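You operate a simulated robot arm through the tools that you are given. There is no shell and no other tool. Be economical: measure what you need, move in short steps, check, and stop when the job is done.

Carry out the task below with a simulated robot arm. There is one attempt and no reset: what you move stays moved.

## Task
Change the shim under the plunger so that the gauge reads zero.
Fine: lay the old shim on the grey mat and let the plunger down again.

It is judged by the outcome, as a careful person would: the job done as asked, and still so three seconds after it is handed in. It fails if anything else is knocked over, pushed out of place, dropped, spilled or broken.

## Robot
A 6-joint arm with a two-finger parallel gripper, fixed in place. Base frame: the origin is at the foot of the arm, x ahead of it, y to its left, z up; the work surface is at about z = 0.85. Lengths are in m, angles in degrees, forces in N, time in s.
With the tool pointing down near the work surface it reaches from about 0.18 to 0.76 m from the base axis. Its first joint turns from -166.0 to 166.0 degrees. Payload 3.91 kg.
Tool frame: the origin (TCP) lies between the finger pads and is the grasp point; the fingertips stand 0.03 m ahead of it; z points along the fingers, y is the line along which they close. The gripper opens to 0.11 m. The fingers are 0.02 m wide and 0.01 m thick; the gripper's body (0.048 by 0.112 m) begins 0.055 m behind the TCP.
Orientation is told as [roll, pitch, yaw] about the base's x, y, z axes, in that order, counted from this pose: with the fingers straight down and closing along the base's y, the tool's x points along the base's -x, its y along +y and its z along -z.

## Interface
- The arm moves only by the tool drive_tool. Its arguments are lists of equal length, an entry for each row: "gripper": the gripper command, from -1 (shut) to 1 (fully open), values between in proportion; "slide": the shift along the base's x, y, z in m, a list of three; "dr": the turn, a rotation vector about the base's x, y, z in degrees, a list of three. In form: {"gripper": [gripper, ...], "slide": [[x, y, z], ...], "dr": [[wx, wy, wz], ...]}. A call has 1 to 20 rows; each row is the pose to reach, as a shift and turn from the pose commanded when the call began. A row lasts 0.2 s, in which the tool goes at most 0.05 m and 8.6 degrees; a call with a longer step from one row to the next is refused whole, and so is a gripper value outside its range. A pose out of reach is approached as far as the arm can. The call stops where the force on the tool passes 40 N (or 10 N more than at its start, if that is more) or the arm is blocked; 0.2 s more then pass. The fingers move at their own pace (about 0.045 m/s each) and stop on an object; they squeeze with about 42 N. The grip force told is the motor's: it shows also when the fingers shut on nothing. Time passes only in rows, and 0.2 s behind the last, so rows that repeat a pose let the fingers close. It gives the time, the measured TCP pose, the force on the tool (base axes), the opening and the grip force at its end, in the units of the frame above (readings bear some noise), with the torque about the TCP (base axes, N m) and any sound that the robot's microphone picked up, and new pictures: "pictures" is both (left out), scene, wrist or none.
- Cameras (640 x 400 px; columns grow to the right, rows downward): "scene" is fixed at [0.4011, 0.6519, 1.5747]; the picture's right is [-0.57, 0.82, 0.00], its down [0.63, 0.44, -0.64] and it looks along [-0.53, -0.37, -0.76] (base axes); focal length 353 px, centre (320, 200). "wrist" rides on the gripper at [0.071, 0.022, -0.107] in the tool frame; the picture's right is [-0.29, 0.96, 0.00], its down [-0.76, -0.23, -0.61] and it looks along [-0.58, -0.18, 0.79] (tool axes); focal length 243 px, centre (320, 200). There is no depth. A picture from a camera that has moved, and an enlarged one, comes with that camera's place and axes in the base frame and with its lens.
- slide_trunk(by): slides the trunk up (or, below 0, down) by that many m; the arm rides with it, the base frame stays. It gives what a move gives, with no picture.
- close_up(camera, box): a new picture of the part [left, top, right, bottom] of that camera's present view, enlarged. The clock stands still meanwhile.
- sign_off(): hands the job in; it is judged then, once.

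Go step by step. Nothing tells you positions but the pictures and the camera data: compare them with the known pose of the tool, close in by small moves and look again before you grip or let go. The budget is 120 turns and 200 pictures, counting those below and the enlarged ones. Unless the task says otherwise, let go and move clear before handing in, and close with one line.

The tools are called after "Emit:" as a command line: name --argument value ..., lists and objects as JSON in quotes. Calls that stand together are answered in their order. drive_tool: Moves the arm, as the interface text tells. Its arguments: {"type":"object","properties":{"gripper":{"type":"array","items":{"type":"number"}},"slide":{"type":"array","items":{"type":"array","items":{"type":"number"}}},"dr":{"type":"array","items":{"type":"array","items":{"type":"number"}}},"pictures":{"type":"string","enum":["both","scene","wrist","none"]}},"required":["gripper","slide","dr"]} The other tools are called the same way: slide_trunk (by) slides the trunk up or down; close_up (camera, box) takes an enlarged picture of a part of a camera's view; sign_off () hands the job in.

At the start:

```text
clock: 0.0
eef_pos: [0.0747, 0.3176, 1.2451]
tool_rot: [0.0, 0.0, 0.0]
ft_force: [-0.1, 1.5, 1.4]
ft_torque: [-0.02, 0.03, 0.0]
opening: 0.1102
finger_force: 0.1
trunk travel left (down, up): [-0.525, 0.065]
```

scene: 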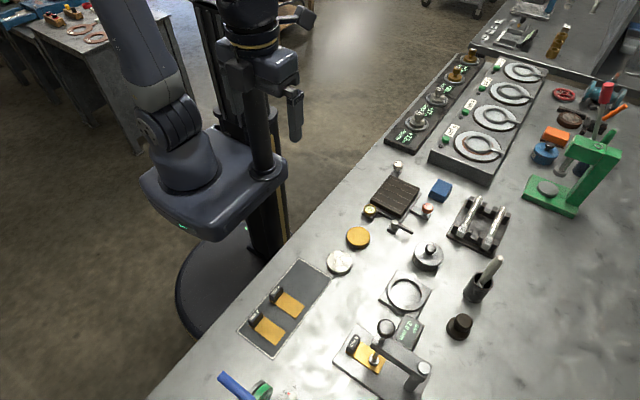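
wrist: 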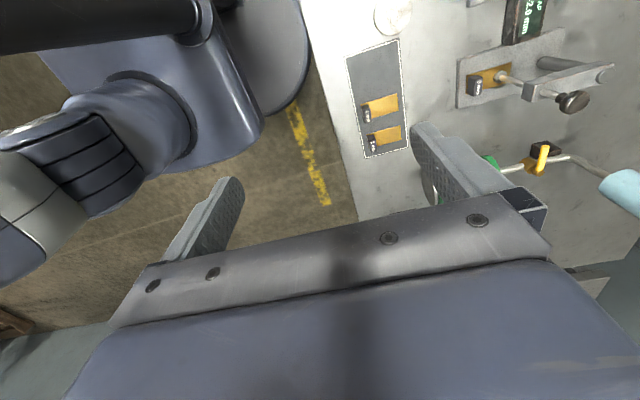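

I see a gauge stand with a plunger resting on a brass shim, and a grey mat with two spare shims. I'll enlarge these to read labels and the gauge.

Emit:
close_up --camera "scene" --box '[320, 300, 480, 400]'

Emit:
close_up --camera "scene" --box '[230, 260, 340, 360]'

Emit:
close_up --camera "wrist" --box '[340, 0, 640, 190]'

```text
4.00 times, centred on (400, 350) of scene
camera zoom: at [0.4011, 0.6519, 1.5747], right [-0.57, 0.82, 0.0], down [0.63, 0.44, -0.64], along [-0.53, -0.37, -0.76], focal length 1412 px, centre (0, -400)
```

zoom: 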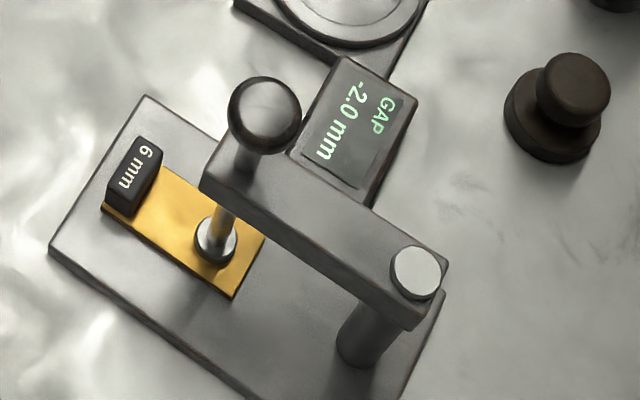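

```text
4.00 times, centred on (285, 310) of scene
camera zoom: at [0.4011, 0.6519, 1.5747], right [-0.57, 0.82, 0.0], down [0.63, 0.44, -0.64], along [-0.53, -0.37, -0.76], focal length 1412 px, centre (460, -240)
```

zoom: 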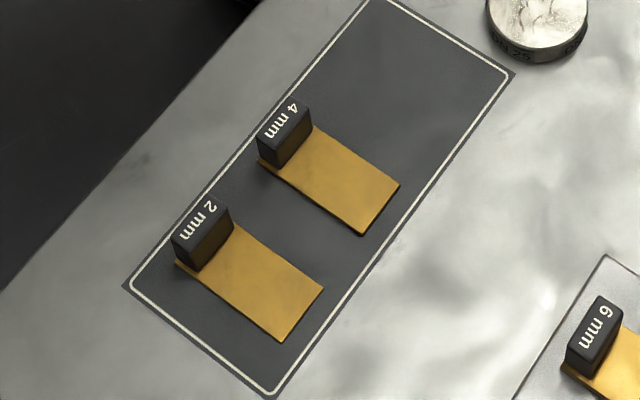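

```text
2.11 times, centred on (490, 95) of wrist
camera zoom: at [0.0036, 0.3385, 1.3516], right [0.29, 0.96, 0.0], down [0.76, -0.23, 0.61], along [0.58, -0.18, -0.79], focal length 511 px, centre (-38, 421)
```

zoom: 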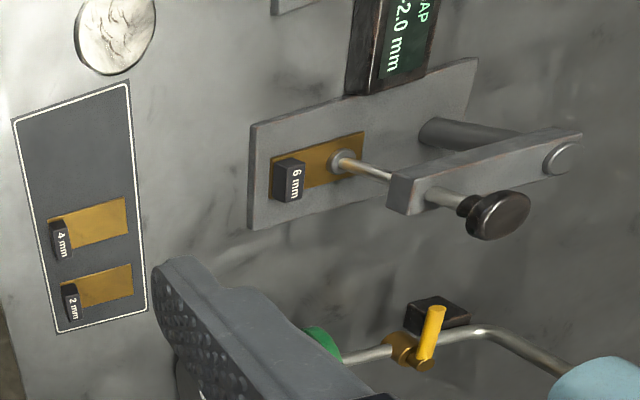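

The gauge reads GAP −2.0 with a 6 mm shim, so the 4 mm shim should give zero; the lift will confirm the sign. The knob is near (0.181, 0.621, 1.038) with its bracket arm along +y, so I go above it with yaw 90.

Emit:
drive_tool --gripper '[1, 1, 1, 1, 1, 1, 1, 1, 1, 1, 1, 1]' --slide '[[0.009, 0.025, -0.007], [0.018, 0.05, -0.014], [0.027, 0.075, -0.021], [0.036, 0.1, -0.028], [0.045, 0.125, -0.035], [0.054, 0.15, -0.042], [0.063, 0.175, -0.05], [0.072, 0.2, -0.058], [0.081, 0.225, -0.066], [0.09, 0.25, -0.074], [0.098, 0.278, -0.08], [0.106, 0.303, -0.085]]' --dr '[[0, 0, 7.5], [0, 0, 15], [0, 0, 22.5], [0, 0, 30], [0, 0, 37.5], [0, 0, 45], [0, 0, 52.5], [0, 0, 60], [0, 0, 67.5], [0, 0, 75], [0, 0, 82.5], [0, 0, 90]]'

```text
clock: 2.6
eef_pos: [0.181, 0.6215, 1.1595]
tool_rot: [0.1, 0.1, 90.1]
ft_force: [0.3, -0.1, -0.2]
ft_torque: [0.02, 0.01, 0.0]
opening: 0.1099
finger_force: 0.0
trunk travel left (down, up): [-0.525, 0.065]
camera wrist: at [0.1599, 0.5493, 1.2662], right [-0.96, 0.29, 0.0], down [0.23, 0.76, 0.61], along [0.17, 0.58, -0.79], focal length 243 px, centre (320, 200)
```

scene: 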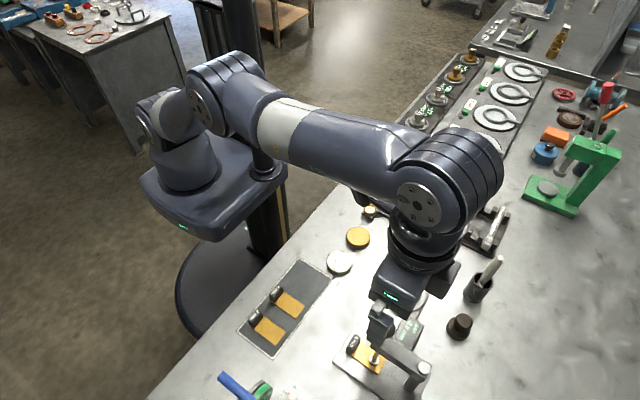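
wrist: 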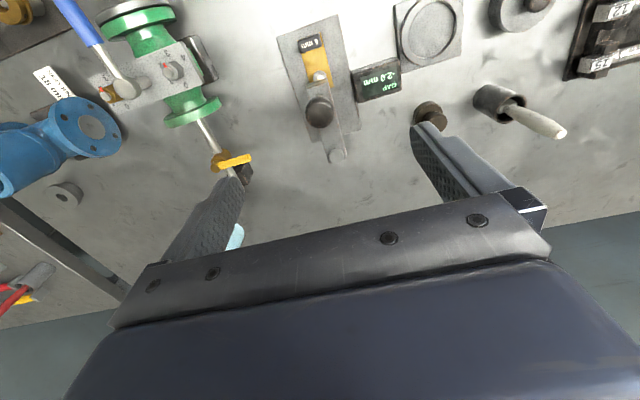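

The knob is straight below the TCP. I go down around it and close in one call, watching the forces.

Emit:
drive_tool --gripper '[1, 1, 1, 1]' --slide '[[0, -0.001, -0.03], [0, -0.001, -0.06], [0, -0.001, -0.085], [0, -0.001, -0.102]]' --dr '[[0, 0, 0], [0, 0, 0], [0, 0, 0], [0, 0, 0]]'

Emit:
close_up --camera "scene" --box '[320, 290, 480, 390]'

```text
clock: 3.6
eef_pos: [0.1796, 0.6192, 1.0578]
tool_rot: [0.2, 0.0, 89.9]
ft_force: [0.1, 0.8, 0.5]
ft_torque: [0.01, 0.02, 0.02]
opening: 0.11
finger_force: 0.0
trunk travel left (down, up): [-0.525, 0.065]
camera wrist: at [0.1594, 0.5482, 1.1646], right [-0.96, 0.29, 0.0], down [0.23, 0.76, 0.61], along [0.18, 0.58, -0.79], focal length 243 px, centre (320, 200)
```

scene: 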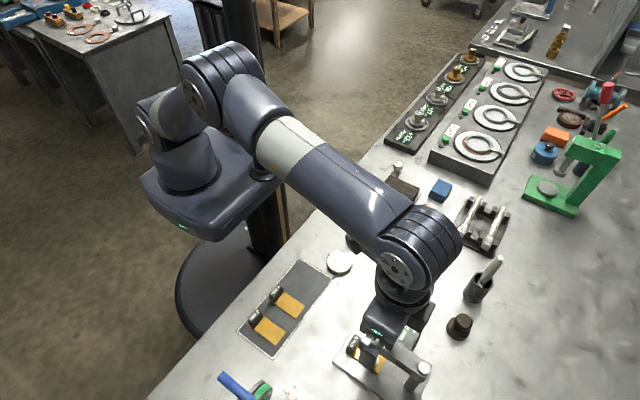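
wrist: 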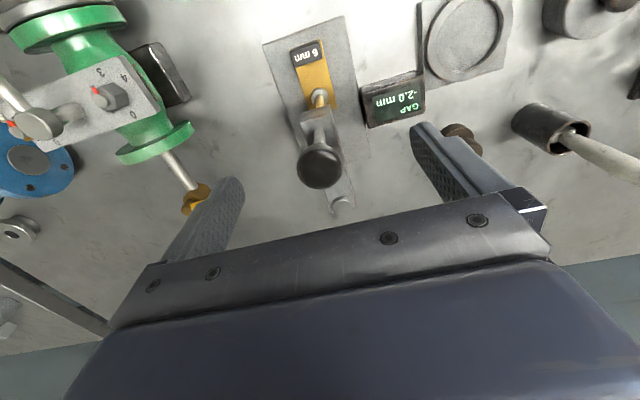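

```text
4.00 times, centred on (400, 340) of scene
camera zoom: at [0.4011, 0.6519, 1.5747], right [-0.57, 0.82, 0.0], down [0.63, 0.44, -0.64], along [-0.53, -0.37, -0.76], focal length 1412 px, centre (0, -360)
```

zoom: 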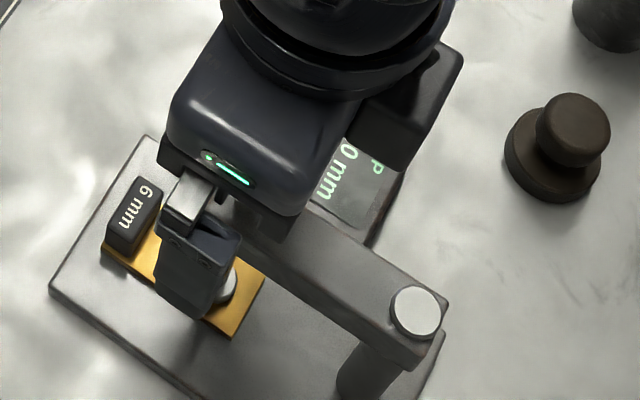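

The knob is centred between the fingers. I go a little lower and close on it.

Emit:
drive_tool --gripper '[1, -1, -1, -1, -1, -1, -1]' --slide '[[0.001, 0, -0.008], [0.001, 0, -0.008], [0.001, 0, -0.008], [0.001, 0, -0.008], [0.001, 0, -0.008], [0.001, 0, -0.008], [0.001, 0, -0.008]]' --dr '[[0, 0, 0], [0, 0, 0], [0, 0, 0], [0, 0, 0], [0, 0, 0], [0, 0, 0], [0, 0, 0]]' --pictures "wrist"

```text
clock: 5.2
eef_pos: [0.1793, 0.6204, 1.0493]
tool_rot: [0.1, 0.0, 90.0]
ft_force: [-1.1, 0.2, -0.4]
ft_torque: [0.06, 0.07, 0.02]
opening: 0.0272
finger_force: 43.1
trunk travel left (down, up): [-0.525, 0.065]
camera wrist: at [0.1599, 0.548, 1.157], right [-0.96, 0.29, 0.0], down [0.23, 0.76, 0.61], along [0.18, 0.58, -0.79], focal length 243 px, centre (320, 200)
```

wrist: 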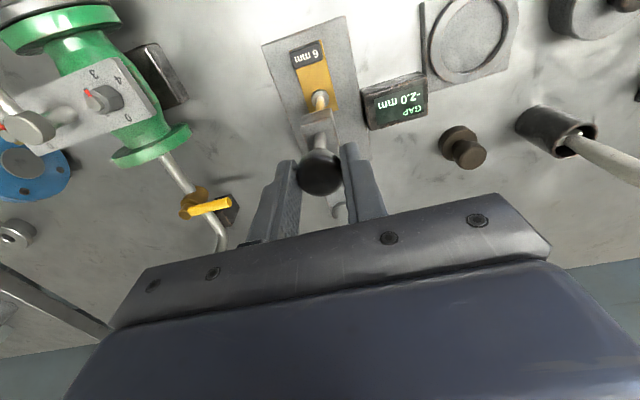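

I hold the knob (27 mm). I lift slowly, watching force, sound and gauge.

Emit:
drive_tool --gripper '[-1, -1, -1, -1]' --slide '[[0, 0, 0.003], [0, 0, 0.006], [0, 0, 0.009], [0, 0, 0.012]]' --dr '[[0, 0, 0], [0, 0, 0], [0, 0, 0], [0, 0, 0]]' --pictures "none"

Emit:
close_up --camera "wrist" --box '[240, 10, 440, 230]'

```text
clock: 6.2
eef_pos: [0.1801, 0.6194, 1.0619]
tool_rot: [-0.1, 0.1, 90.0]
ft_force: [-3.1, 0.7, -2.4]
ft_torque: [-0.09, 0.06, -0.01]
opening: 0.0269
finger_force: 45.0
trunk travel left (down, up): [-0.525, 0.065]
```

```text
1.82 times, centred on (340, 120) of wrist
camera zoom: at [0.1599, 0.5481, 1.1684], right [-0.96, 0.29, 0.0], down [0.23, 0.76, 0.61], along [0.18, 0.58, -0.79], focal length 441 px, centre (284, 346)
```

zoom: 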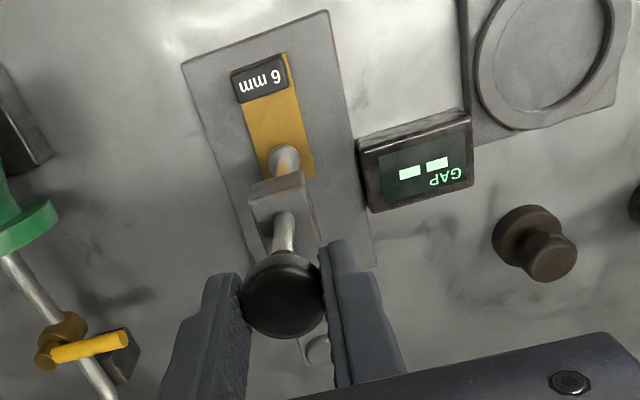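

The plunger lifts freely with about 2.4 N of weight and the gauge shows dashes. I raise it further looking for a catch or stop.

Emit:
drive_tool --gripper '[-1, -1, -1, -1, -1, -1]' --slide '[[0, 0, 0.003], [0, 0, 0.006], [0, 0, 0.009], [0, 0, 0.012], [0, 0, 0.015], [0, 0, 0.018]]' --dr '[[0, 0, 0], [0, 0, 0], [0, 0, 0], [0, 0, 0], [0, 0, 0], [0, 0, 0]]' --pictures "wrist"

Emit:
close_up --camera "scene" --box '[320, 290, 480, 390]'

```text
clock: 7.6
eef_pos: [0.1803, 0.619, 1.0787]
tool_rot: [0.0, 0.0, 90.0]
ft_force: [-3.0, 0.3, -2.8]
ft_torque: [0.1, 0.04, 0.01]
opening: 0.0272
finger_force: 44.9
trunk travel left (down, up): [-0.525, 0.065]
camera wrist: at [0.1599, 0.548, 1.1862], right [-0.96, 0.29, 0.0], down [0.23, 0.76, 0.61], along [0.18, 0.58, -0.79], focal length 243 px, centre (320, 200)
```

wrist: 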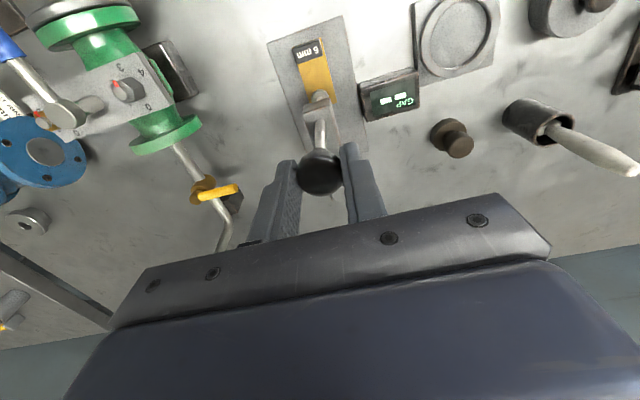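

```text
4.00 times, centred on (400, 340) of scene
camera zoom: at [0.4011, 0.6519, 1.5747], right [-0.57, 0.82, 0.0], down [0.63, 0.44, -0.64], along [-0.53, -0.37, -0.76], focal length 1412 px, centre (0, -360)
```

zoom: 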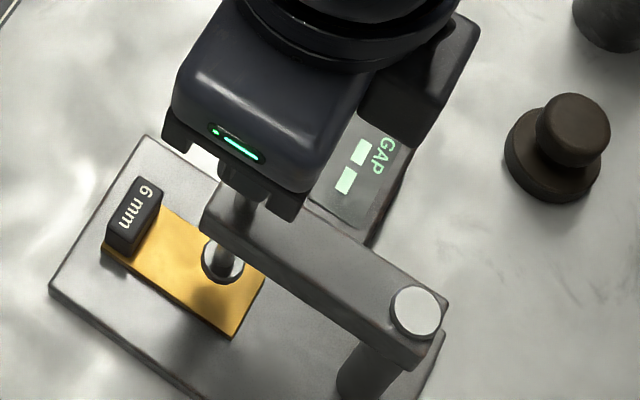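

No catch yet at 29 mm up. I keep lifting in small steps.

Emit:
drive_tool --gripper '[-1, -1, -1, -1, -1, -1, -1, -1]' --slide '[[0, 0, 0.003], [0, 0, 0.006], [0, 0, 0.009], [0, 0, 0.012], [0, 0, 0.015], [0, 0, 0.018], [0, 0, 0.021], [0, 0, 0.024]]' --dr '[[0, 0, 0], [0, 0, 0], [0, 0, 0], [0, 0, 0], [0, 0, 0], [0, 0, 0], [0, 0, 0], [0, 0, 0]]' --pictures "wrist"

Emit:
close_up --camera "scene" --box '[320, 290, 480, 390]'

```text
clock: 9.1
eef_pos: [0.1799, 0.6191, 1.09]
tool_rot: [0.2, 0.8, 90.0]
ft_force: [-1.0, 6.9, -12.9]
ft_torque: [0.93, -0.08, -0.01]
opening: 0.0269
finger_force: 44.7
trunk travel left (down, up): [-0.525, 0.065]
stopped in row 7: the force on the tool passed its limit at 40 N (the readings are from after the stop); the commanded pose is now the measured one
camera wrist: at [0.1603, 0.5498, 1.1988], right [-0.96, 0.29, 0.0], down [0.23, 0.77, 0.6], along [0.17, 0.57, -0.8], focal length 243 px, centre (320, 200)
```

wrist: 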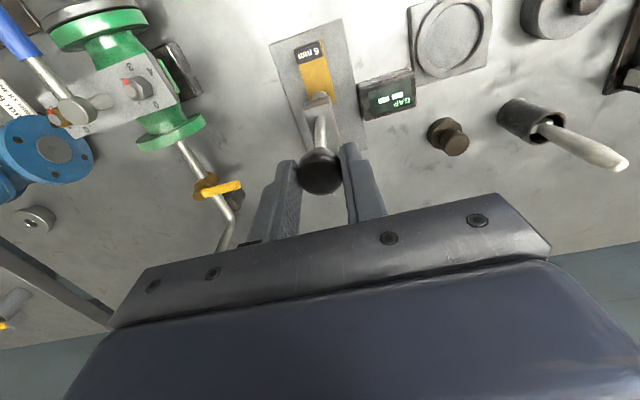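

```text
4.00 times, centred on (400, 340) of scene
camera zoom: at [0.4011, 0.6519, 1.5747], right [-0.57, 0.82, 0.0], down [0.63, 0.44, -0.64], along [-0.53, -0.37, -0.76], focal length 1412 px, centre (0, -360)
```

zoom: 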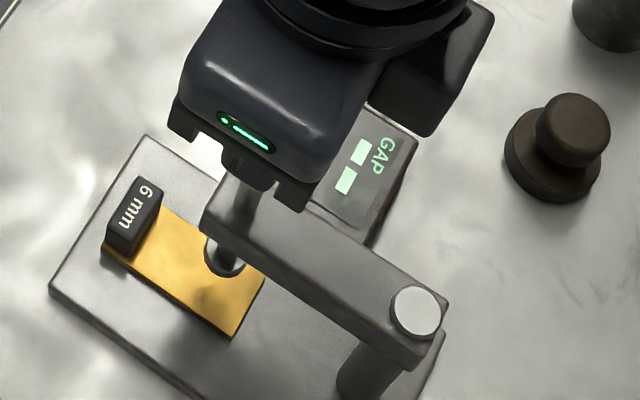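

The plunger has hit its upper stop at about 40 mm travel. I ease down slightly to see whether something holds it.

Emit:
drive_tool --gripper '[-1, -1, -1]' --slide '[[0, 0, -0.001], [0, 0, -0.003], [0, 0, -0.004]]' --dr '[[0, 0, 0], [0, -0.8, 0], [0, -0.8, 0]]' --pictures "none"

```text
clock: 9.9
eef_pos: [0.1801, 0.6196, 1.0896]
tool_rot: [-0.7, 0.6, 90.1]
ft_force: [-0.3, 12.6, 1.0]
ft_torque: [-0.4, 0.04, -0.08]
opening: 0.0271
finger_force: 45.1
trunk travel left (down, up): [-0.525, 0.065]
```

Emit:
drive_tool --gripper '[-1, -1, -1]' --slide '[[0, 0, -0.001], [0, 0, -0.002], [0, 0, -0.004]]' --dr '[[0, 0, 0], [0, 0, 0], [0, 0, 0]]' --pictures "none"

```text
clock: 10.7
eef_pos: [0.1802, 0.6186, 1.0835]
tool_rot: [-0.6, 0.6, 90.0]
ft_force: [-0.8, 14.5, -0.9]
ft_torque: [1.38, 0.0, 0.03]
opening: 0.0272
finger_force: 44.9
trunk travel left (down, up): [-0.525, 0.065]
```

No catch there: it slid down with me. I level the tool, go back to just under the stop, and try twisting the knob as a bayonet-style latch.

Emit:
drive_tool --gripper '[-1, -1, -1]' --slide '[[0, 0.001, 0.001], [0, 0.001, 0.003], [0, 0.001, 0.004]]' --dr '[[0.3, -0.3, 0], [0.6, -0.6, 0], [0.6, -0.6, 0]]' --pictures "none"

```text
clock: 11.5
eef_pos: [0.1799, 0.6188, 1.0889]
tool_rot: [-1.3, 0.1, 90.0]
ft_force: [-1.8, 9.2, 2.5]
ft_torque: [-1.09, -0.03, -0.01]
opening: 0.0271
finger_force: 44.6
trunk travel left (down, up): [-0.525, 0.065]
```

Emit:
drive_tool --gripper '[-1, -1, -1]' --slide '[[0, 0.0005, -0.001], [0, 0.0005, -0.001], [0, 0.0005, -0.001]]' --dr '[[0, 0.7, 0], [0.1, 1.3, 0], [0.1, 1.3, 0]]' --pictures "none"

```text
clock: 12.3
eef_pos: [0.1803, 0.6181, 1.0873]
tool_rot: [0.0, 0.1, 90.0]
ft_force: [-2.3, 1.3, 1.5]
ft_torque: [-0.4, -0.03, 0.02]
opening: 0.0269
finger_force: 45.2
trunk travel left (down, up): [-0.525, 0.065]
```

Level now with little side load. Fz went from −2.5 (carrying it) to +1.5, so something may hold it; I test with a small down move.

Emit:
drive_tool --gripper '[-1, -1, -1]' --slide '[[0, 0, -0.002], [0, 0, -0.004], [0, 0, -0.006]]' --dr '[[0, 0, 0], [0, 0, 0], [0, 0, 0]]' --pictures "none"

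Emit:
drive_tool --gripper '[-1, -1, -1]' --slide '[[0, 0, 0.002], [0, 0, 0.004], [0, 0, 0.006]]' --dr '[[0, 0, 0], [0, 0, 0], [0, 0, 0]]' --pictures "none"

```text
clock: 13.1
eef_pos: [0.1795, 0.6185, 1.0814]
tool_rot: [0.0, 0.1, 90.0]
ft_force: [-0.2, 0.6, -2.8]
ft_torque: [0.15, 0.02, 0.01]
opening: 0.027
finger_force: 45.0
trunk travel left (down, up): [-0.525, 0.065]
```

```text
clock: 13.9
eef_pos: [0.1804, 0.6182, 1.0887]
tool_rot: [0.0, 0.0, 90.0]
ft_force: [-1.3, -1.8, 1.8]
ft_torque: [-0.66, -0.02, -0.01]
opening: 0.0273
finger_force: 45.4
trunk travel left (down, up): [-0.525, 0.065]
```

Force reads +1.8 near the top versus −2.8 a few mm lower, suggesting a detent or magnet near the top. I probe it in 1.3 mm steps.

Emit:
drive_tool --gripper '[-1, -1]' --slide '[[0, 0, -0.0015], [0, 0, -0.0015]]' --dr '[[0, 0, 0], [0, 0, 0]]' --pictures "none"

Emit:
drive_tool --gripper '[-1, -1]' --slide '[[0, 0, -0.0013], [0, 0, -0.0013]]' --dr '[[0, 0, 0], [0, 0, 0]]' --pictures "none"

Emit:
drive_tool --gripper '[-1, -1]' --slide '[[0, 0, -0.0013], [0, 0, -0.0013]]' --dr '[[0, 0, 0], [0, 0, 0]]' --pictures "none"

```text
clock: 14.5
eef_pos: [0.1797, 0.6191, 1.0874]
tool_rot: [0.0, -0.2, 89.9]
ft_force: [0.1, -4.6, 1.3]
ft_torque: [-0.09, 0.01, 0.01]
opening: 0.0272
finger_force: 45.3
trunk travel left (down, up): [-0.525, 0.065]
```

```text
clock: 15.1
eef_pos: [0.1809, 0.6186, 1.0851]
tool_rot: [0.0, 0.0, 89.9]
ft_force: [0.8, -4.5, 0.0]
ft_torque: [0.1, -0.01, -0.02]
opening: 0.0273
finger_force: 45.1
trunk travel left (down, up): [-0.525, 0.065]
```

```text
clock: 15.7
eef_pos: [0.1805, 0.6199, 1.0829]
tool_rot: [-0.1, 0.0, 90.0]
ft_force: [2.1, -3.8, -1.2]
ft_torque: [0.11, -0.05, 0.0]
opening: 0.0273
finger_force: 44.8
trunk travel left (down, up): [-0.525, 0.065]
```

Inconclusive, so I now try a gentle twist at the top, watching torque and sound.

Emit:
drive_tool --gripper '[-1, -1, -1, -1, -1, -1, -1, -1]' --slide '[[0, 0, 0.002], [0, 0, 0.004], [0, 0, 0.004], [0, 0, 0.004], [0, 0, 0.004], [0, 0, 0.004], [0, 0, 0.004], [0, 0, 0.004]]' --dr '[[0, 0, 0], [0, 0, 0], [0, 0, 5], [0, 0, 10], [0, 0, 15], [0, 0, 20], [0, 0, 25], [0, 0, 30]]' --pictures "none"

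```text
clock: 17.5
eef_pos: [0.1806, 0.6187, 1.0869]
tool_rot: [0.0, 0.0, 120.0]
ft_force: [4.1, 0.8, 2.2]
ft_torque: [0.01, -0.09, -0.52]
opening: 0.0271
finger_force: 44.9
trunk travel left (down, up): [-0.525, 0.065]
```

Emit:
drive_tool --gripper '[-1, -1, -1]' --slide '[[0, 0, -0.002], [0, 0, -0.004], [0, 0, -0.006]]' --dr '[[0, 0, 0], [0, 0, 0], [0, 0, 0]]' --pictures "wrist"

```text
clock: 18.3
eef_pos: [0.1808, 0.6189, 1.0824]
tool_rot: [0.0, 0.0, 120.1]
ft_force: [5.0, 0.0, -1.0]
ft_torque: [0.49, 0.11, 0.13]
opening: 0.0273
finger_force: 44.7
trunk travel left (down, up): [-0.525, 0.065]
camera wrist: at [0.1993, 0.5465, 1.1886], right [-0.97, -0.23, 0.0], down [-0.18, 0.77, 0.61], along [-0.14, 0.59, -0.79], focal length 243 px, centre (320, 200)
```

wrist: 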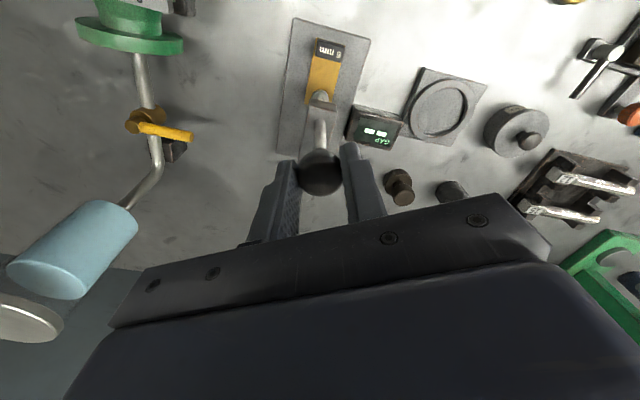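

No twist latch, but the upward pull grows smoothly in the last 6 mm, like a magnetic or spring catch at the top. I return to yaw 90, seat it against the top, and loosen the fingers very gradually.

Emit:
drive_tool --gripper '[-1, -1, -1, -1, -1, -1, -1]' --slide '[[0, 0, 0.001], [0, 0, 0.002], [0, 0, 0.003], [0, 0, 0.004], [0, 0, 0.005], [0, 0, 0.007], [0, 0, 0.007]]' --dr '[[0, 0, -5], [0, 0, -10], [0, 0, -15], [0, 0, -20], [0, 0, -25], [0, 0, -30], [0, 0, -30]]' --pictures "none"

Emit:
drive_tool --gripper '[-0.52, -0.5, -0.48, -0.47, -0.47]' --slide '[[0, 0, 0], [0, 0, 0], [0, 0, 0], [0, 0, 0], [0, 0, 0]]' --dr '[[0, 0, 0], [0, 0, 0], [0, 0, 0], [0, 0, 0], [0, 0, 0]]' --pictures "wrist"

```text
clock: 19.9
eef_pos: [0.1803, 0.6176, 1.089]
tool_rot: [0.2, 0.0, 89.9]
ft_force: [2.7, 1.1, 2.6]
ft_torque: [0.07, -0.05, -0.04]
opening: 0.0275
finger_force: 44.8
trunk travel left (down, up): [-0.525, 0.065]
```

```text
clock: 21.1
eef_pos: [0.1801, 0.6188, 1.0892]
tool_rot: [0.1, 0.0, 90.1]
ft_force: [-0.2, 0.2, -0.4]
ft_torque: [-0.01, 0.02, -0.05]
opening: 0.0291
finger_force: 0.1
trunk travel left (down, up): [-0.525, 0.065]
camera wrist: at [0.1597, 0.5478, 1.1961], right [-0.96, 0.29, 0.0], down [0.23, 0.76, 0.61], along [0.18, 0.58, -0.79], focal length 243 px, centre (320, 200)
```

wrist: 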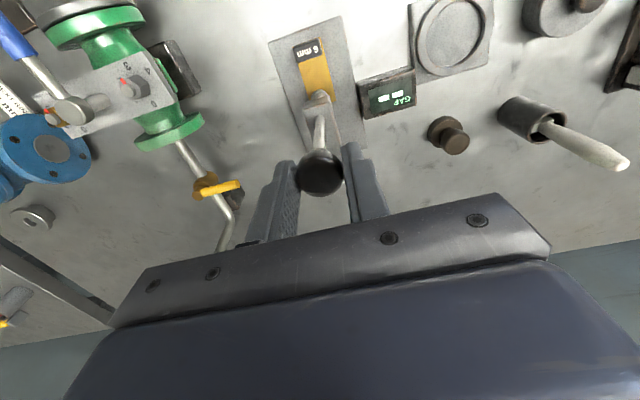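

The grip is off the knob and the plunger stays up by itself. I open a bit more and rise clear.

Emit:
drive_tool --gripper '[-0.2, 0, 0, 0, 0, 0, 0]' --slide '[[0, 0, 0], [0, 0, 0], [0, 0, 0], [0, 0, 0.02], [0, -0.02, 0.05], [0, -0.05, 0.07], [0, -0.08, 0.08]]' --dr '[[0, 0, 0], [0, 0, 0], [0, 0, 0], [0, 0, 0], [0, 0, 0], [0, 0, 0], [0, 0, 0]]'

Emit:
close_up --camera "wrist" --box '[240, 50, 440, 175]'

Emit:
close_up --camera "scene" --box '[320, 290, 480, 390]'

```text
clock: 22.7
eef_pos: [0.1792, 0.5373, 1.1685]
tool_rot: [0.0, -0.2, 90.0]
ft_force: [0.0, -0.1, -0.8]
ft_torque: [-0.01, 0.01, -0.01]
opening: 0.0549
finger_force: 0.1
trunk travel left (down, up): [-0.525, 0.065]
camera wrist: at [0.1591, 0.4665, 1.2761], right [-0.96, 0.29, 0.0], down [0.23, 0.76, 0.61], along [0.18, 0.58, -0.79], focal length 243 px, centre (320, 200)
```

scene: 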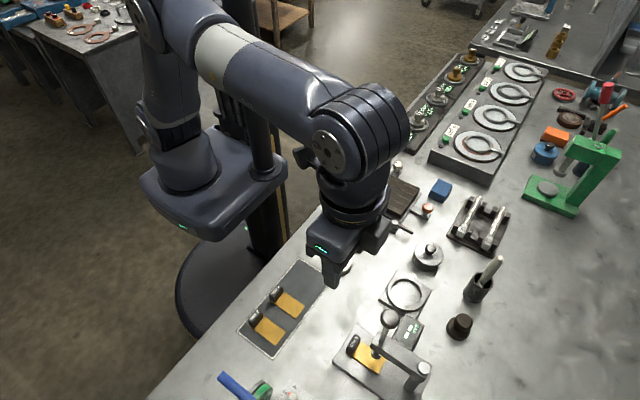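
wrist: 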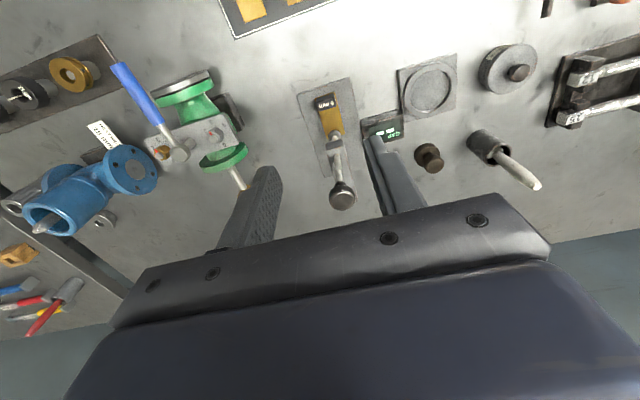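

```text
3.20 times, centred on (340, 112) of wrist
camera zoom: at [0.1591, 0.4665, 1.2761], right [-0.96, 0.29, 0.0], down [0.23, 0.76, 0.61], along [0.18, 0.58, -0.79], focal length 776 px, centre (256, 480)
```

zoom: 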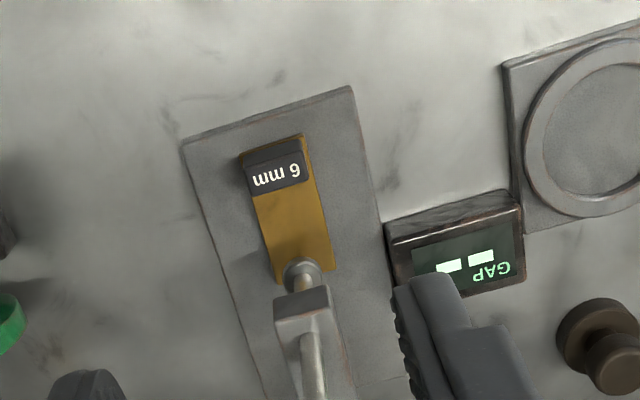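

```text
4.00 times, centred on (400, 340) of scene
camera zoom: at [0.4011, 0.6519, 1.5747], right [-0.57, 0.82, 0.0], down [0.63, 0.44, -0.64], along [-0.53, -0.37, -0.76], focal length 1412 px, centre (0, -360)
```

zoom: 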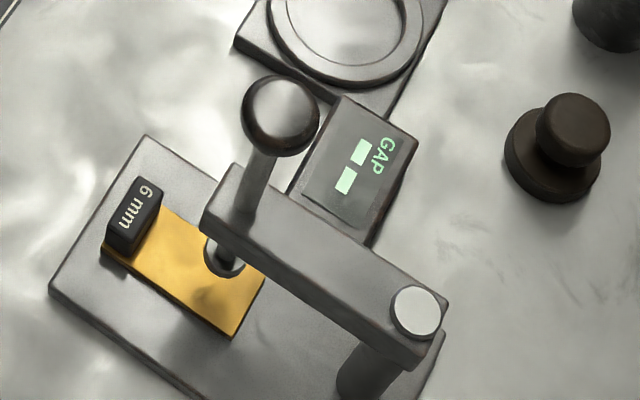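

The plunger is caught at the top and the 6 mm shim is free. Its tab is near (0.179, 0.575), top about 0.89, so I approach it tilted 25° with the body leaning to −y to stay clear of the bracket.

Emit:
drive_tool --gripper '[0, 0, 0, 0, 0, 0]' --slide '[[0, -0.01, -0.03], [0, -0.012, -0.07], [0, -0.012, -0.11], [0, -0.005, -0.15], [0, 0.005, -0.19], [0, 0.013, -0.22]]' --dr '[[6, 0, 0], [12, 0, 0], [18, 0, 0], [25, 0, 0], [25, 0, 0], [25, 0, 0]]'

Emit:
close_up --camera "scene" --box '[320, 290, 480, 390]'

```text
clock: 24.1
eef_pos: [0.1799, 0.552, 0.9489]
tool_rot: [0.0, -25.1, 90.0]
ft_force: [-0.7, 0.5, 0.3]
ft_torque: [0.0, -0.02, -0.01]
opening: 0.0551
finger_force: 0.1
trunk travel left (down, up): [-0.525, 0.065]
camera wrist: at [0.1603, 0.4421, 1.0159], right [-0.96, 0.26, 0.12], down [0.23, 0.43, 0.87], along [0.18, 0.86, -0.47], focal length 243 px, centre (320, 200)
```

scene: 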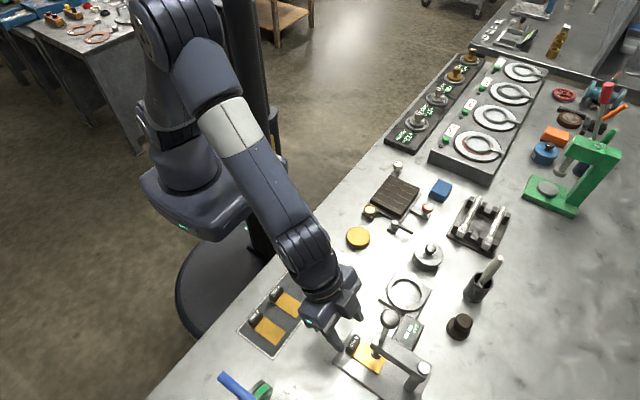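
wrist: 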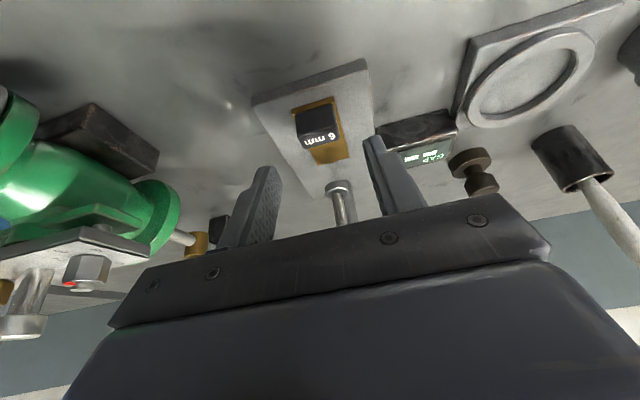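

```text
4.00 times, centred on (400, 340) of scene
camera zoom: at [0.4011, 0.6519, 1.5747], right [-0.57, 0.82, 0.0], down [0.63, 0.44, -0.64], along [-0.53, -0.37, -0.76], focal length 1412 px, centre (0, -360)
```

zoom: 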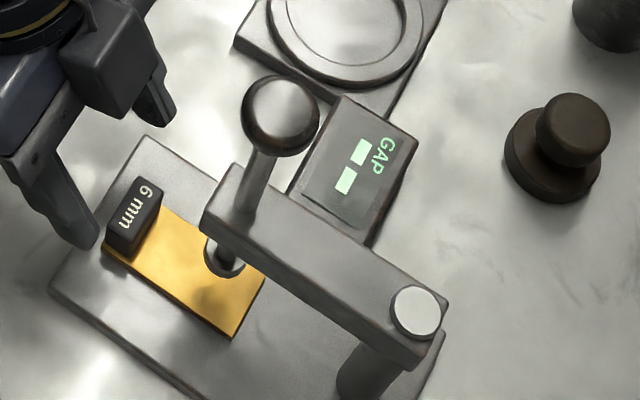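

Emit:
close_up --camera "wrist" --box '[240, 60, 400, 160]'

```text
4.00 times, centred on (320, 110) of wrist
camera zoom: at [0.1603, 0.4421, 1.0159], right [-0.96, 0.26, 0.12], down [0.23, 0.43, 0.87], along [0.18, 0.86, -0.47], focal length 970 px, centre (320, 560)
```

zoom: 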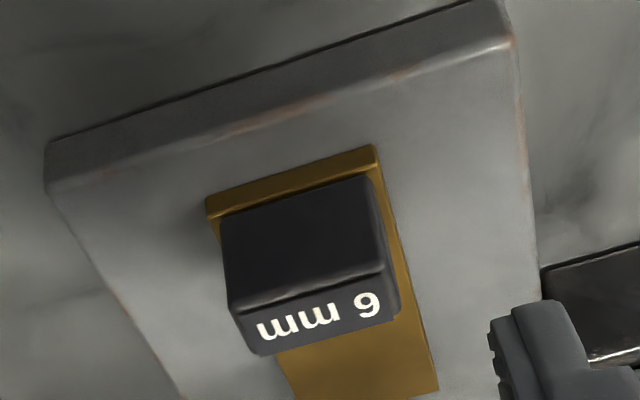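

Tab: x≈0.182, y 0.568–0.581, top z≈0.893. I descend onto it and look before gripping.

Emit:
drive_tool --gripper '[0, 0, 0]' --slide '[[0.0018, 0.013, -0.018], [0.0018, 0.015, -0.034], [0.0018, 0.015, -0.045]]' --dr '[[0, 0, 0], [0, 0, 0], [0, 0, 0]]' --pictures "wrist"

Emit:
close_up --camera "scene" --box '[320, 290, 480, 390]'

```text
clock: 24.9
eef_pos: [0.1809, 0.5669, 0.9044]
tool_rot: [0.0, -25.2, 89.9]
ft_force: [-0.9, 0.1, -0.2]
ft_torque: [0.03, -0.04, 0.03]
opening: 0.0549
finger_force: 0.1
trunk travel left (down, up): [-0.525, 0.065]
camera wrist: at [0.1617, 0.4571, 0.971], right [-0.96, 0.26, 0.12], down [0.23, 0.43, 0.87], along [0.18, 0.86, -0.47], focal length 243 px, centre (320, 200)
```

wrist: 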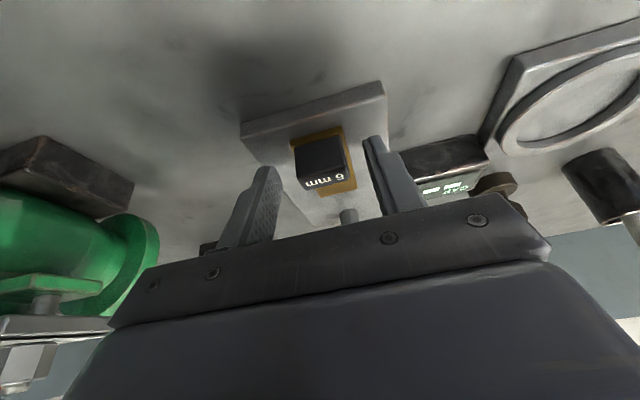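

```text
4.00 times, centred on (400, 340) of scene
camera zoom: at [0.4011, 0.6519, 1.5747], right [-0.57, 0.82, 0.0], down [0.63, 0.44, -0.64], along [-0.53, -0.37, -0.76], focal length 1412 px, centre (0, -360)
```

zoom: 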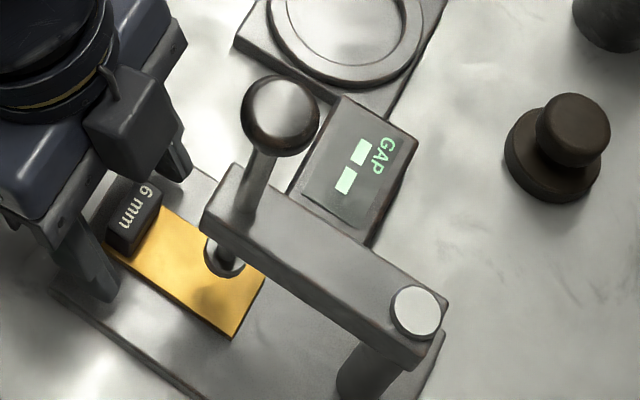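

The fingers straddle the tab evenly, clear of shim and bracket. I close, then lift 4 mm to test.

Emit:
drive_tool --gripper '[-1, -1, -1, -1, -1, -1]' --slide '[[0.0005, 0, 0], [0.0005, 0, 0], [0.0005, 0, 0], [0.0005, 0, 0], [0.0005, 0, 0.002], [0.0005, 0, 0.005]]' --dr '[[0, 0, 0], [0, 0, 0], [0, 0, 0], [0, 0, 0], [0, 0, 0], [0, 0, 0]]' --pictures "wrist"

Emit:
close_up --camera "scene" --box '[320, 290, 480, 390]'

```text
clock: 26.3
eef_pos: [0.1826, 0.5677, 0.9091]
tool_rot: [0.0, -25.0, 90.0]
ft_force: [-0.6, 0.0, -2.1]
ft_torque: [0.0, -0.01, -0.02]
opening: 0.0293
finger_force: 42.0
trunk travel left (down, up): [-0.525, 0.065]
camera wrist: at [0.1624, 0.457, 0.9758], right [-0.96, 0.26, 0.12], down [0.23, 0.43, 0.87], along [0.18, 0.86, -0.47], focal length 243 px, centre (320, 200)
```

wrist: 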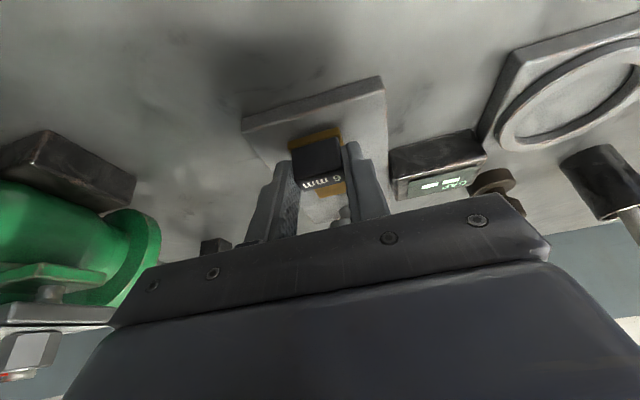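

```text
4.00 times, centred on (400, 340) of scene
camera zoom: at [0.4011, 0.6519, 1.5747], right [-0.57, 0.82, 0.0], down [0.63, 0.44, -0.64], along [-0.53, -0.37, -0.76], focal length 1412 px, centre (0, -360)
```

zoom: 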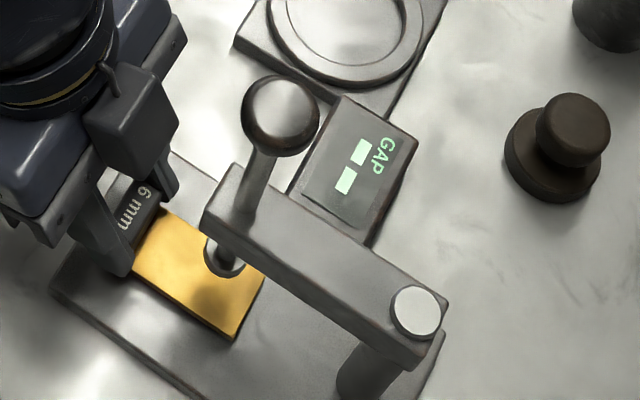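

The shim is held level and clear of the plunger. I withdraw it toward −y, then carry it over the empty part of the mat at about (0.112, 0.385).

Emit:
drive_tool --gripper '[-1, -1, -1, -1, -1, -1, -1]' --slide '[[0, -0.03, 0], [0, -0.06, 0.002], [0, -0.09, 0.01], [-0.01, -0.12, 0.03], [-0.03, -0.15, 0.04], [-0.05, -0.175, 0.04], [-0.071, -0.19, 0.035]]' --dr '[[0, 0, 0], [0, 0, 0], [0, 0, 0], [0, 0, 0], [0, 0, 0], [0, 0, 0], [0, 0, 0]]'

Emit:
close_up --camera "scene" --box '[220, 240, 380, 340]'

```text
clock: 27.9
eef_pos: [0.1118, 0.3765, 0.9432]
tool_rot: [0.1, -25.0, 90.0]
ft_force: [-1.2, 0.5, -0.3]
ft_torque: [-0.01, 0.02, 0.01]
opening: 0.029
finger_force: 41.8
trunk travel left (down, up): [-0.525, 0.065]
camera wrist: at [0.0925, 0.2669, 1.0106], right [-0.96, 0.26, 0.12], down [0.23, 0.43, 0.87], along [0.18, 0.86, -0.47], focal length 243 px, centre (320, 200)
```

scene: 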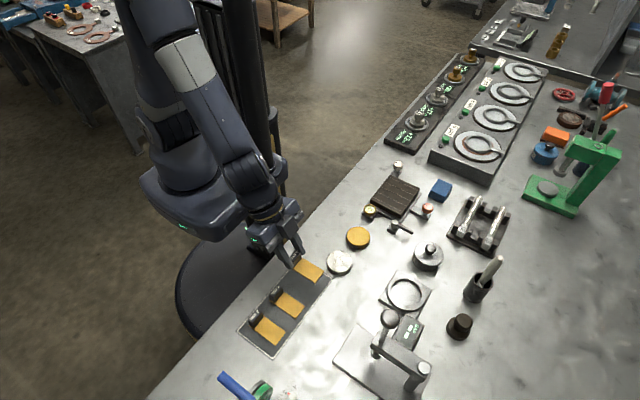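
wrist: 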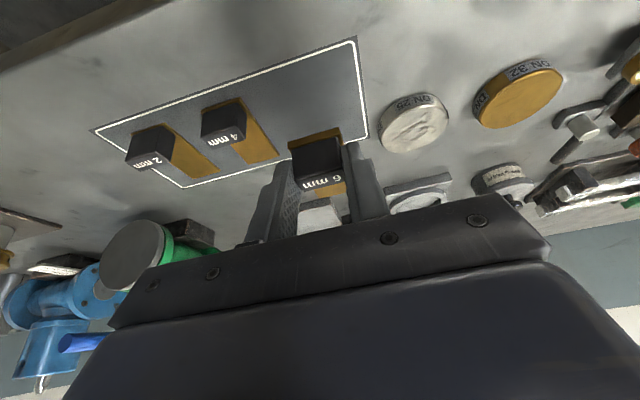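

```text
4.00 times, centred on (300, 290) of scene
camera zoom: at [0.4011, 0.6519, 1.5747], right [-0.57, 0.82, 0.0], down [0.63, 0.44, -0.64], along [-0.53, -0.37, -0.76], focal length 1412 px, centre (400, -160)
```

zoom: 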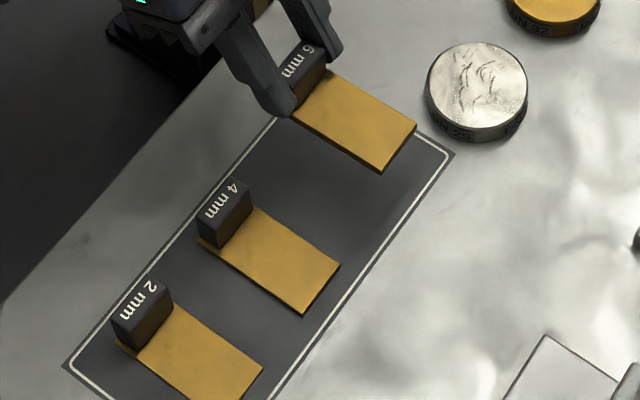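

The shim hangs over the empty mat space. I lower it slowly until contact.

Emit:
drive_tool --gripper '[-1, -1, -1, -1, -1, -1]' --slide '[[0.001, 0.001, -0.02], [0.002, 0.001, -0.036], [0.003, 0.001, -0.043], [0.003, 0.001, -0.046], [0.003, 0.001, -0.049], [0.003, 0.001, -0.049]]' --dr '[[0, 0, 0], [0, 0, 0], [0, 0, 0], [0, 0, 0], [0, 0, 0], [0, 0, 0]]' --pictures "wrist"

Emit:
close_up --camera "scene" --box '[220, 240, 380, 340]'

```text
clock: 29.3
eef_pos: [0.1145, 0.378, 0.8947]
tool_rot: [0.0, -25.0, 90.0]
ft_force: [0.4, 0.1, -1.4]
ft_torque: [-0.01, 0.02, -0.01]
opening: 0.0291
finger_force: 41.7
trunk travel left (down, up): [-0.525, 0.065]
camera wrist: at [0.0946, 0.2684, 0.9617], right [-0.96, 0.26, 0.12], down [0.23, 0.43, 0.87], along [0.18, 0.86, -0.47], focal length 243 px, centre (320, 200)
```

wrist: 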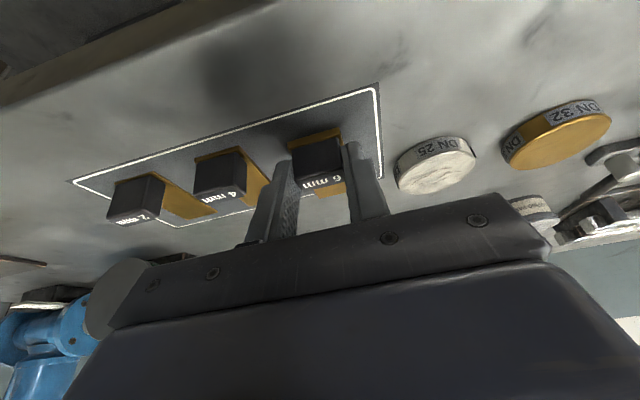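

```text
4.00 times, centred on (300, 290) of scene
camera zoom: at [0.4011, 0.6519, 1.5747], right [-0.57, 0.82, 0.0], down [0.63, 0.44, -0.64], along [-0.53, -0.37, -0.76], focal length 1412 px, centre (400, -160)
```

zoom: 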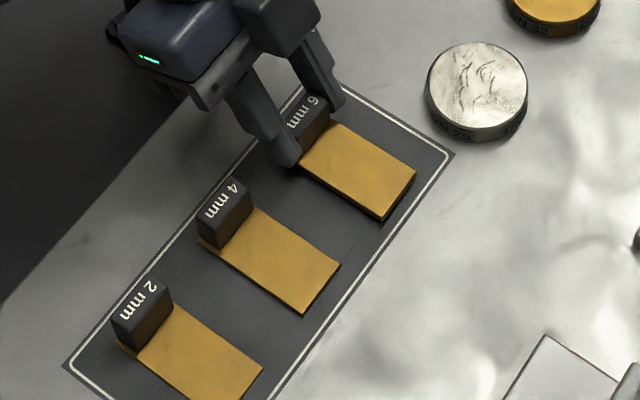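

Almost down. I go on in 1 mm steps.

Emit:
drive_tool --gripper '[-1, -1, -1]' --slide '[[0, 0, -0.001], [0, 0, -0.002], [0, 0, -0.002]]' --dr '[[0, 0, 0], [0, 0, 0], [0, 0, 0]]' --pictures "none"

Emit:
drive_tool --gripper '[-1, -1, -1]' --slide '[[0, 0, -0.001], [0, 0, -0.0015], [0, 0, -0.0015]]' --dr '[[0, 0, 0], [0, 0, 0], [0, 0, 0]]' --pictures "none"

```text
clock: 30.1
eef_pos: [0.1132, 0.3788, 0.8926]
tool_rot: [0.0, -25.0, 90.1]
ft_force: [0.3, 0.5, -2.1]
ft_torque: [0.01, 0.01, 0.03]
opening: 0.0295
finger_force: 42.2
trunk travel left (down, up): [-0.525, 0.065]
```

```text
clock: 30.9
eef_pos: [0.1136, 0.3786, 0.89]
tool_rot: [0.1, -24.9, 90.0]
ft_force: [0.0, -0.8, -1.6]
ft_torque: [-0.02, -0.01, -0.01]
opening: 0.0293
finger_force: 42.0
trunk travel left (down, up): [-0.525, 0.065]
```

Emit:
drive_tool --gripper '[-1, -1, -1]' --slide '[[0, 0, -0.001], [0, 0, -0.0015], [0, 0, -0.0015]]' --dr '[[0, 0, 0], [0, 0, 0], [0, 0, 0]]' --pictures "none"

Emit:
close_up --camera "scene" --box '[260, 240, 340, 290]'

```text
clock: 31.7
eef_pos: [0.114, 0.3782, 0.8901]
tool_rot: [0.1, -25.0, 90.0]
ft_force: [1.4, 0.1, 2.5]
ft_torque: [0.01, -0.07, 0.02]
opening: 0.0293
finger_force: 41.3
trunk travel left (down, up): [-0.525, 0.065]
```

```text
8.00 times, centred on (300, 265) of scene
camera zoom: at [0.4011, 0.6519, 1.5747], right [-0.57, 0.82, 0.0], down [0.63, 0.44, -0.64], along [-0.53, -0.37, -0.76], focal length 2825 px, centre (480, -320)
```

zoom: 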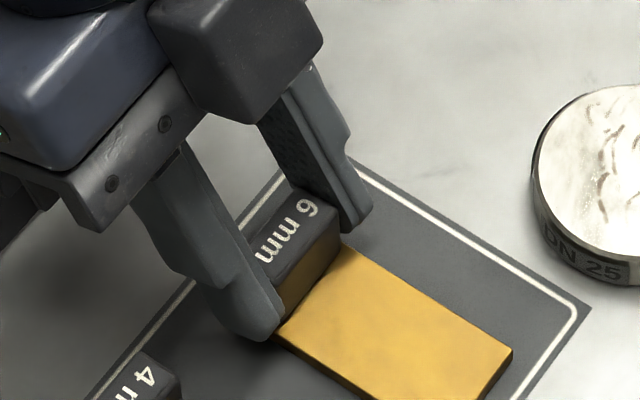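

Contact: the old shim is seated. I open slightly and rise clear.

Emit:
drive_tool --gripper '[-0.3, -0.2, -0.2, -0.2, -0.2, -0.2]' --slide '[[0, 0, 0.001], [0, 0, 0.001], [0, -0.002, 0.01], [0, -0.004, 0.03], [0, -0.006, 0.06], [0, -0.006, 0.06]]' --dr '[[0, 0, 0], [0, 0, 0], [0, 0, 0], [0, 0, 0], [0, 0, 0], [0, 0, 0]]' --pictures "wrist"

Emit:
close_up --camera "scene" --box '[220, 240, 380, 340]'

Emit:
close_up --camera "wrist" --box '[160, 60, 400, 210]'

```text
clock: 33.1
eef_pos: [0.1154, 0.3716, 0.9492]
tool_rot: [0.0, -25.0, 90.0]
ft_force: [0.8, 0.1, -0.7]
ft_torque: [0.0, 0.04, 0.0]
opening: 0.0437
finger_force: 0.0
trunk travel left (down, up): [-0.525, 0.065]
camera wrist: at [0.0942, 0.2619, 1.0167], right [-0.96, 0.26, 0.12], down [0.23, 0.43, 0.87], along [0.18, 0.86, -0.47], focal length 243 px, centre (320, 200)
```

wrist: 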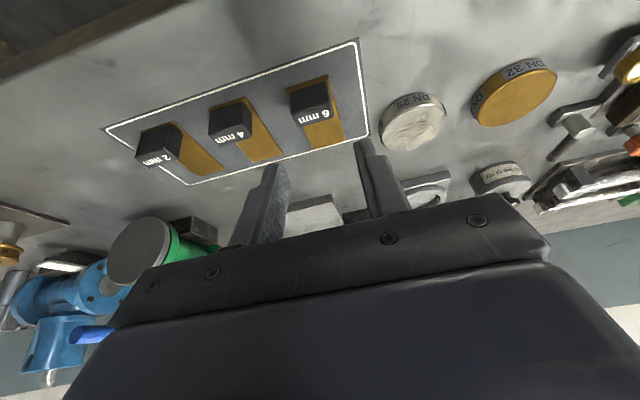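

```text
4.00 times, centred on (300, 290) of scene
camera zoom: at [0.4011, 0.6519, 1.5747], right [-0.57, 0.82, 0.0], down [0.63, 0.44, -0.64], along [-0.53, -0.37, -0.76], focal length 1412 px, centre (400, -160)
```

zoom: 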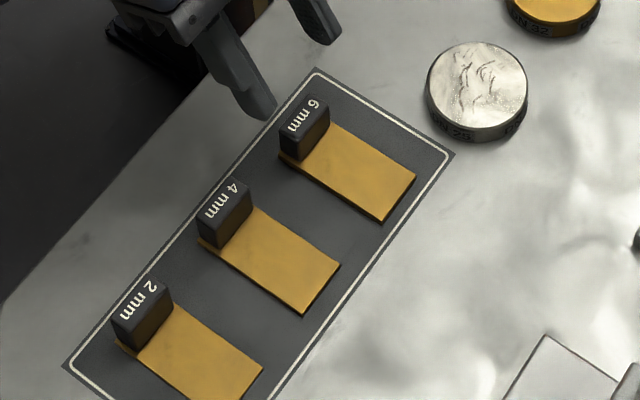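

```text
2.67 times, centred on (280, 135) of wrist
camera zoom: at [0.0942, 0.2619, 1.0167], right [-0.96, 0.26, 0.12], down [0.23, 0.43, 0.87], along [0.18, 0.86, -0.47], focal length 647 px, centre (427, 373)
```

zoom: 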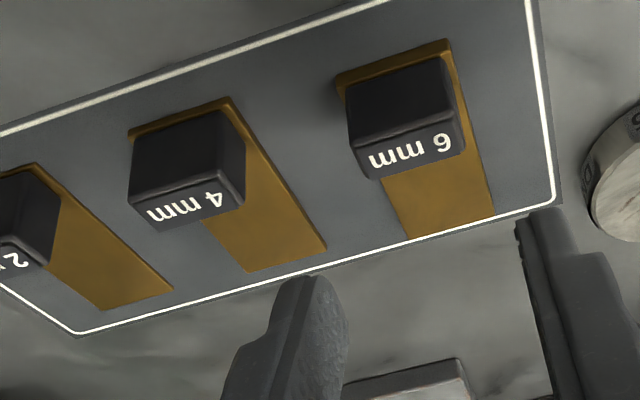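

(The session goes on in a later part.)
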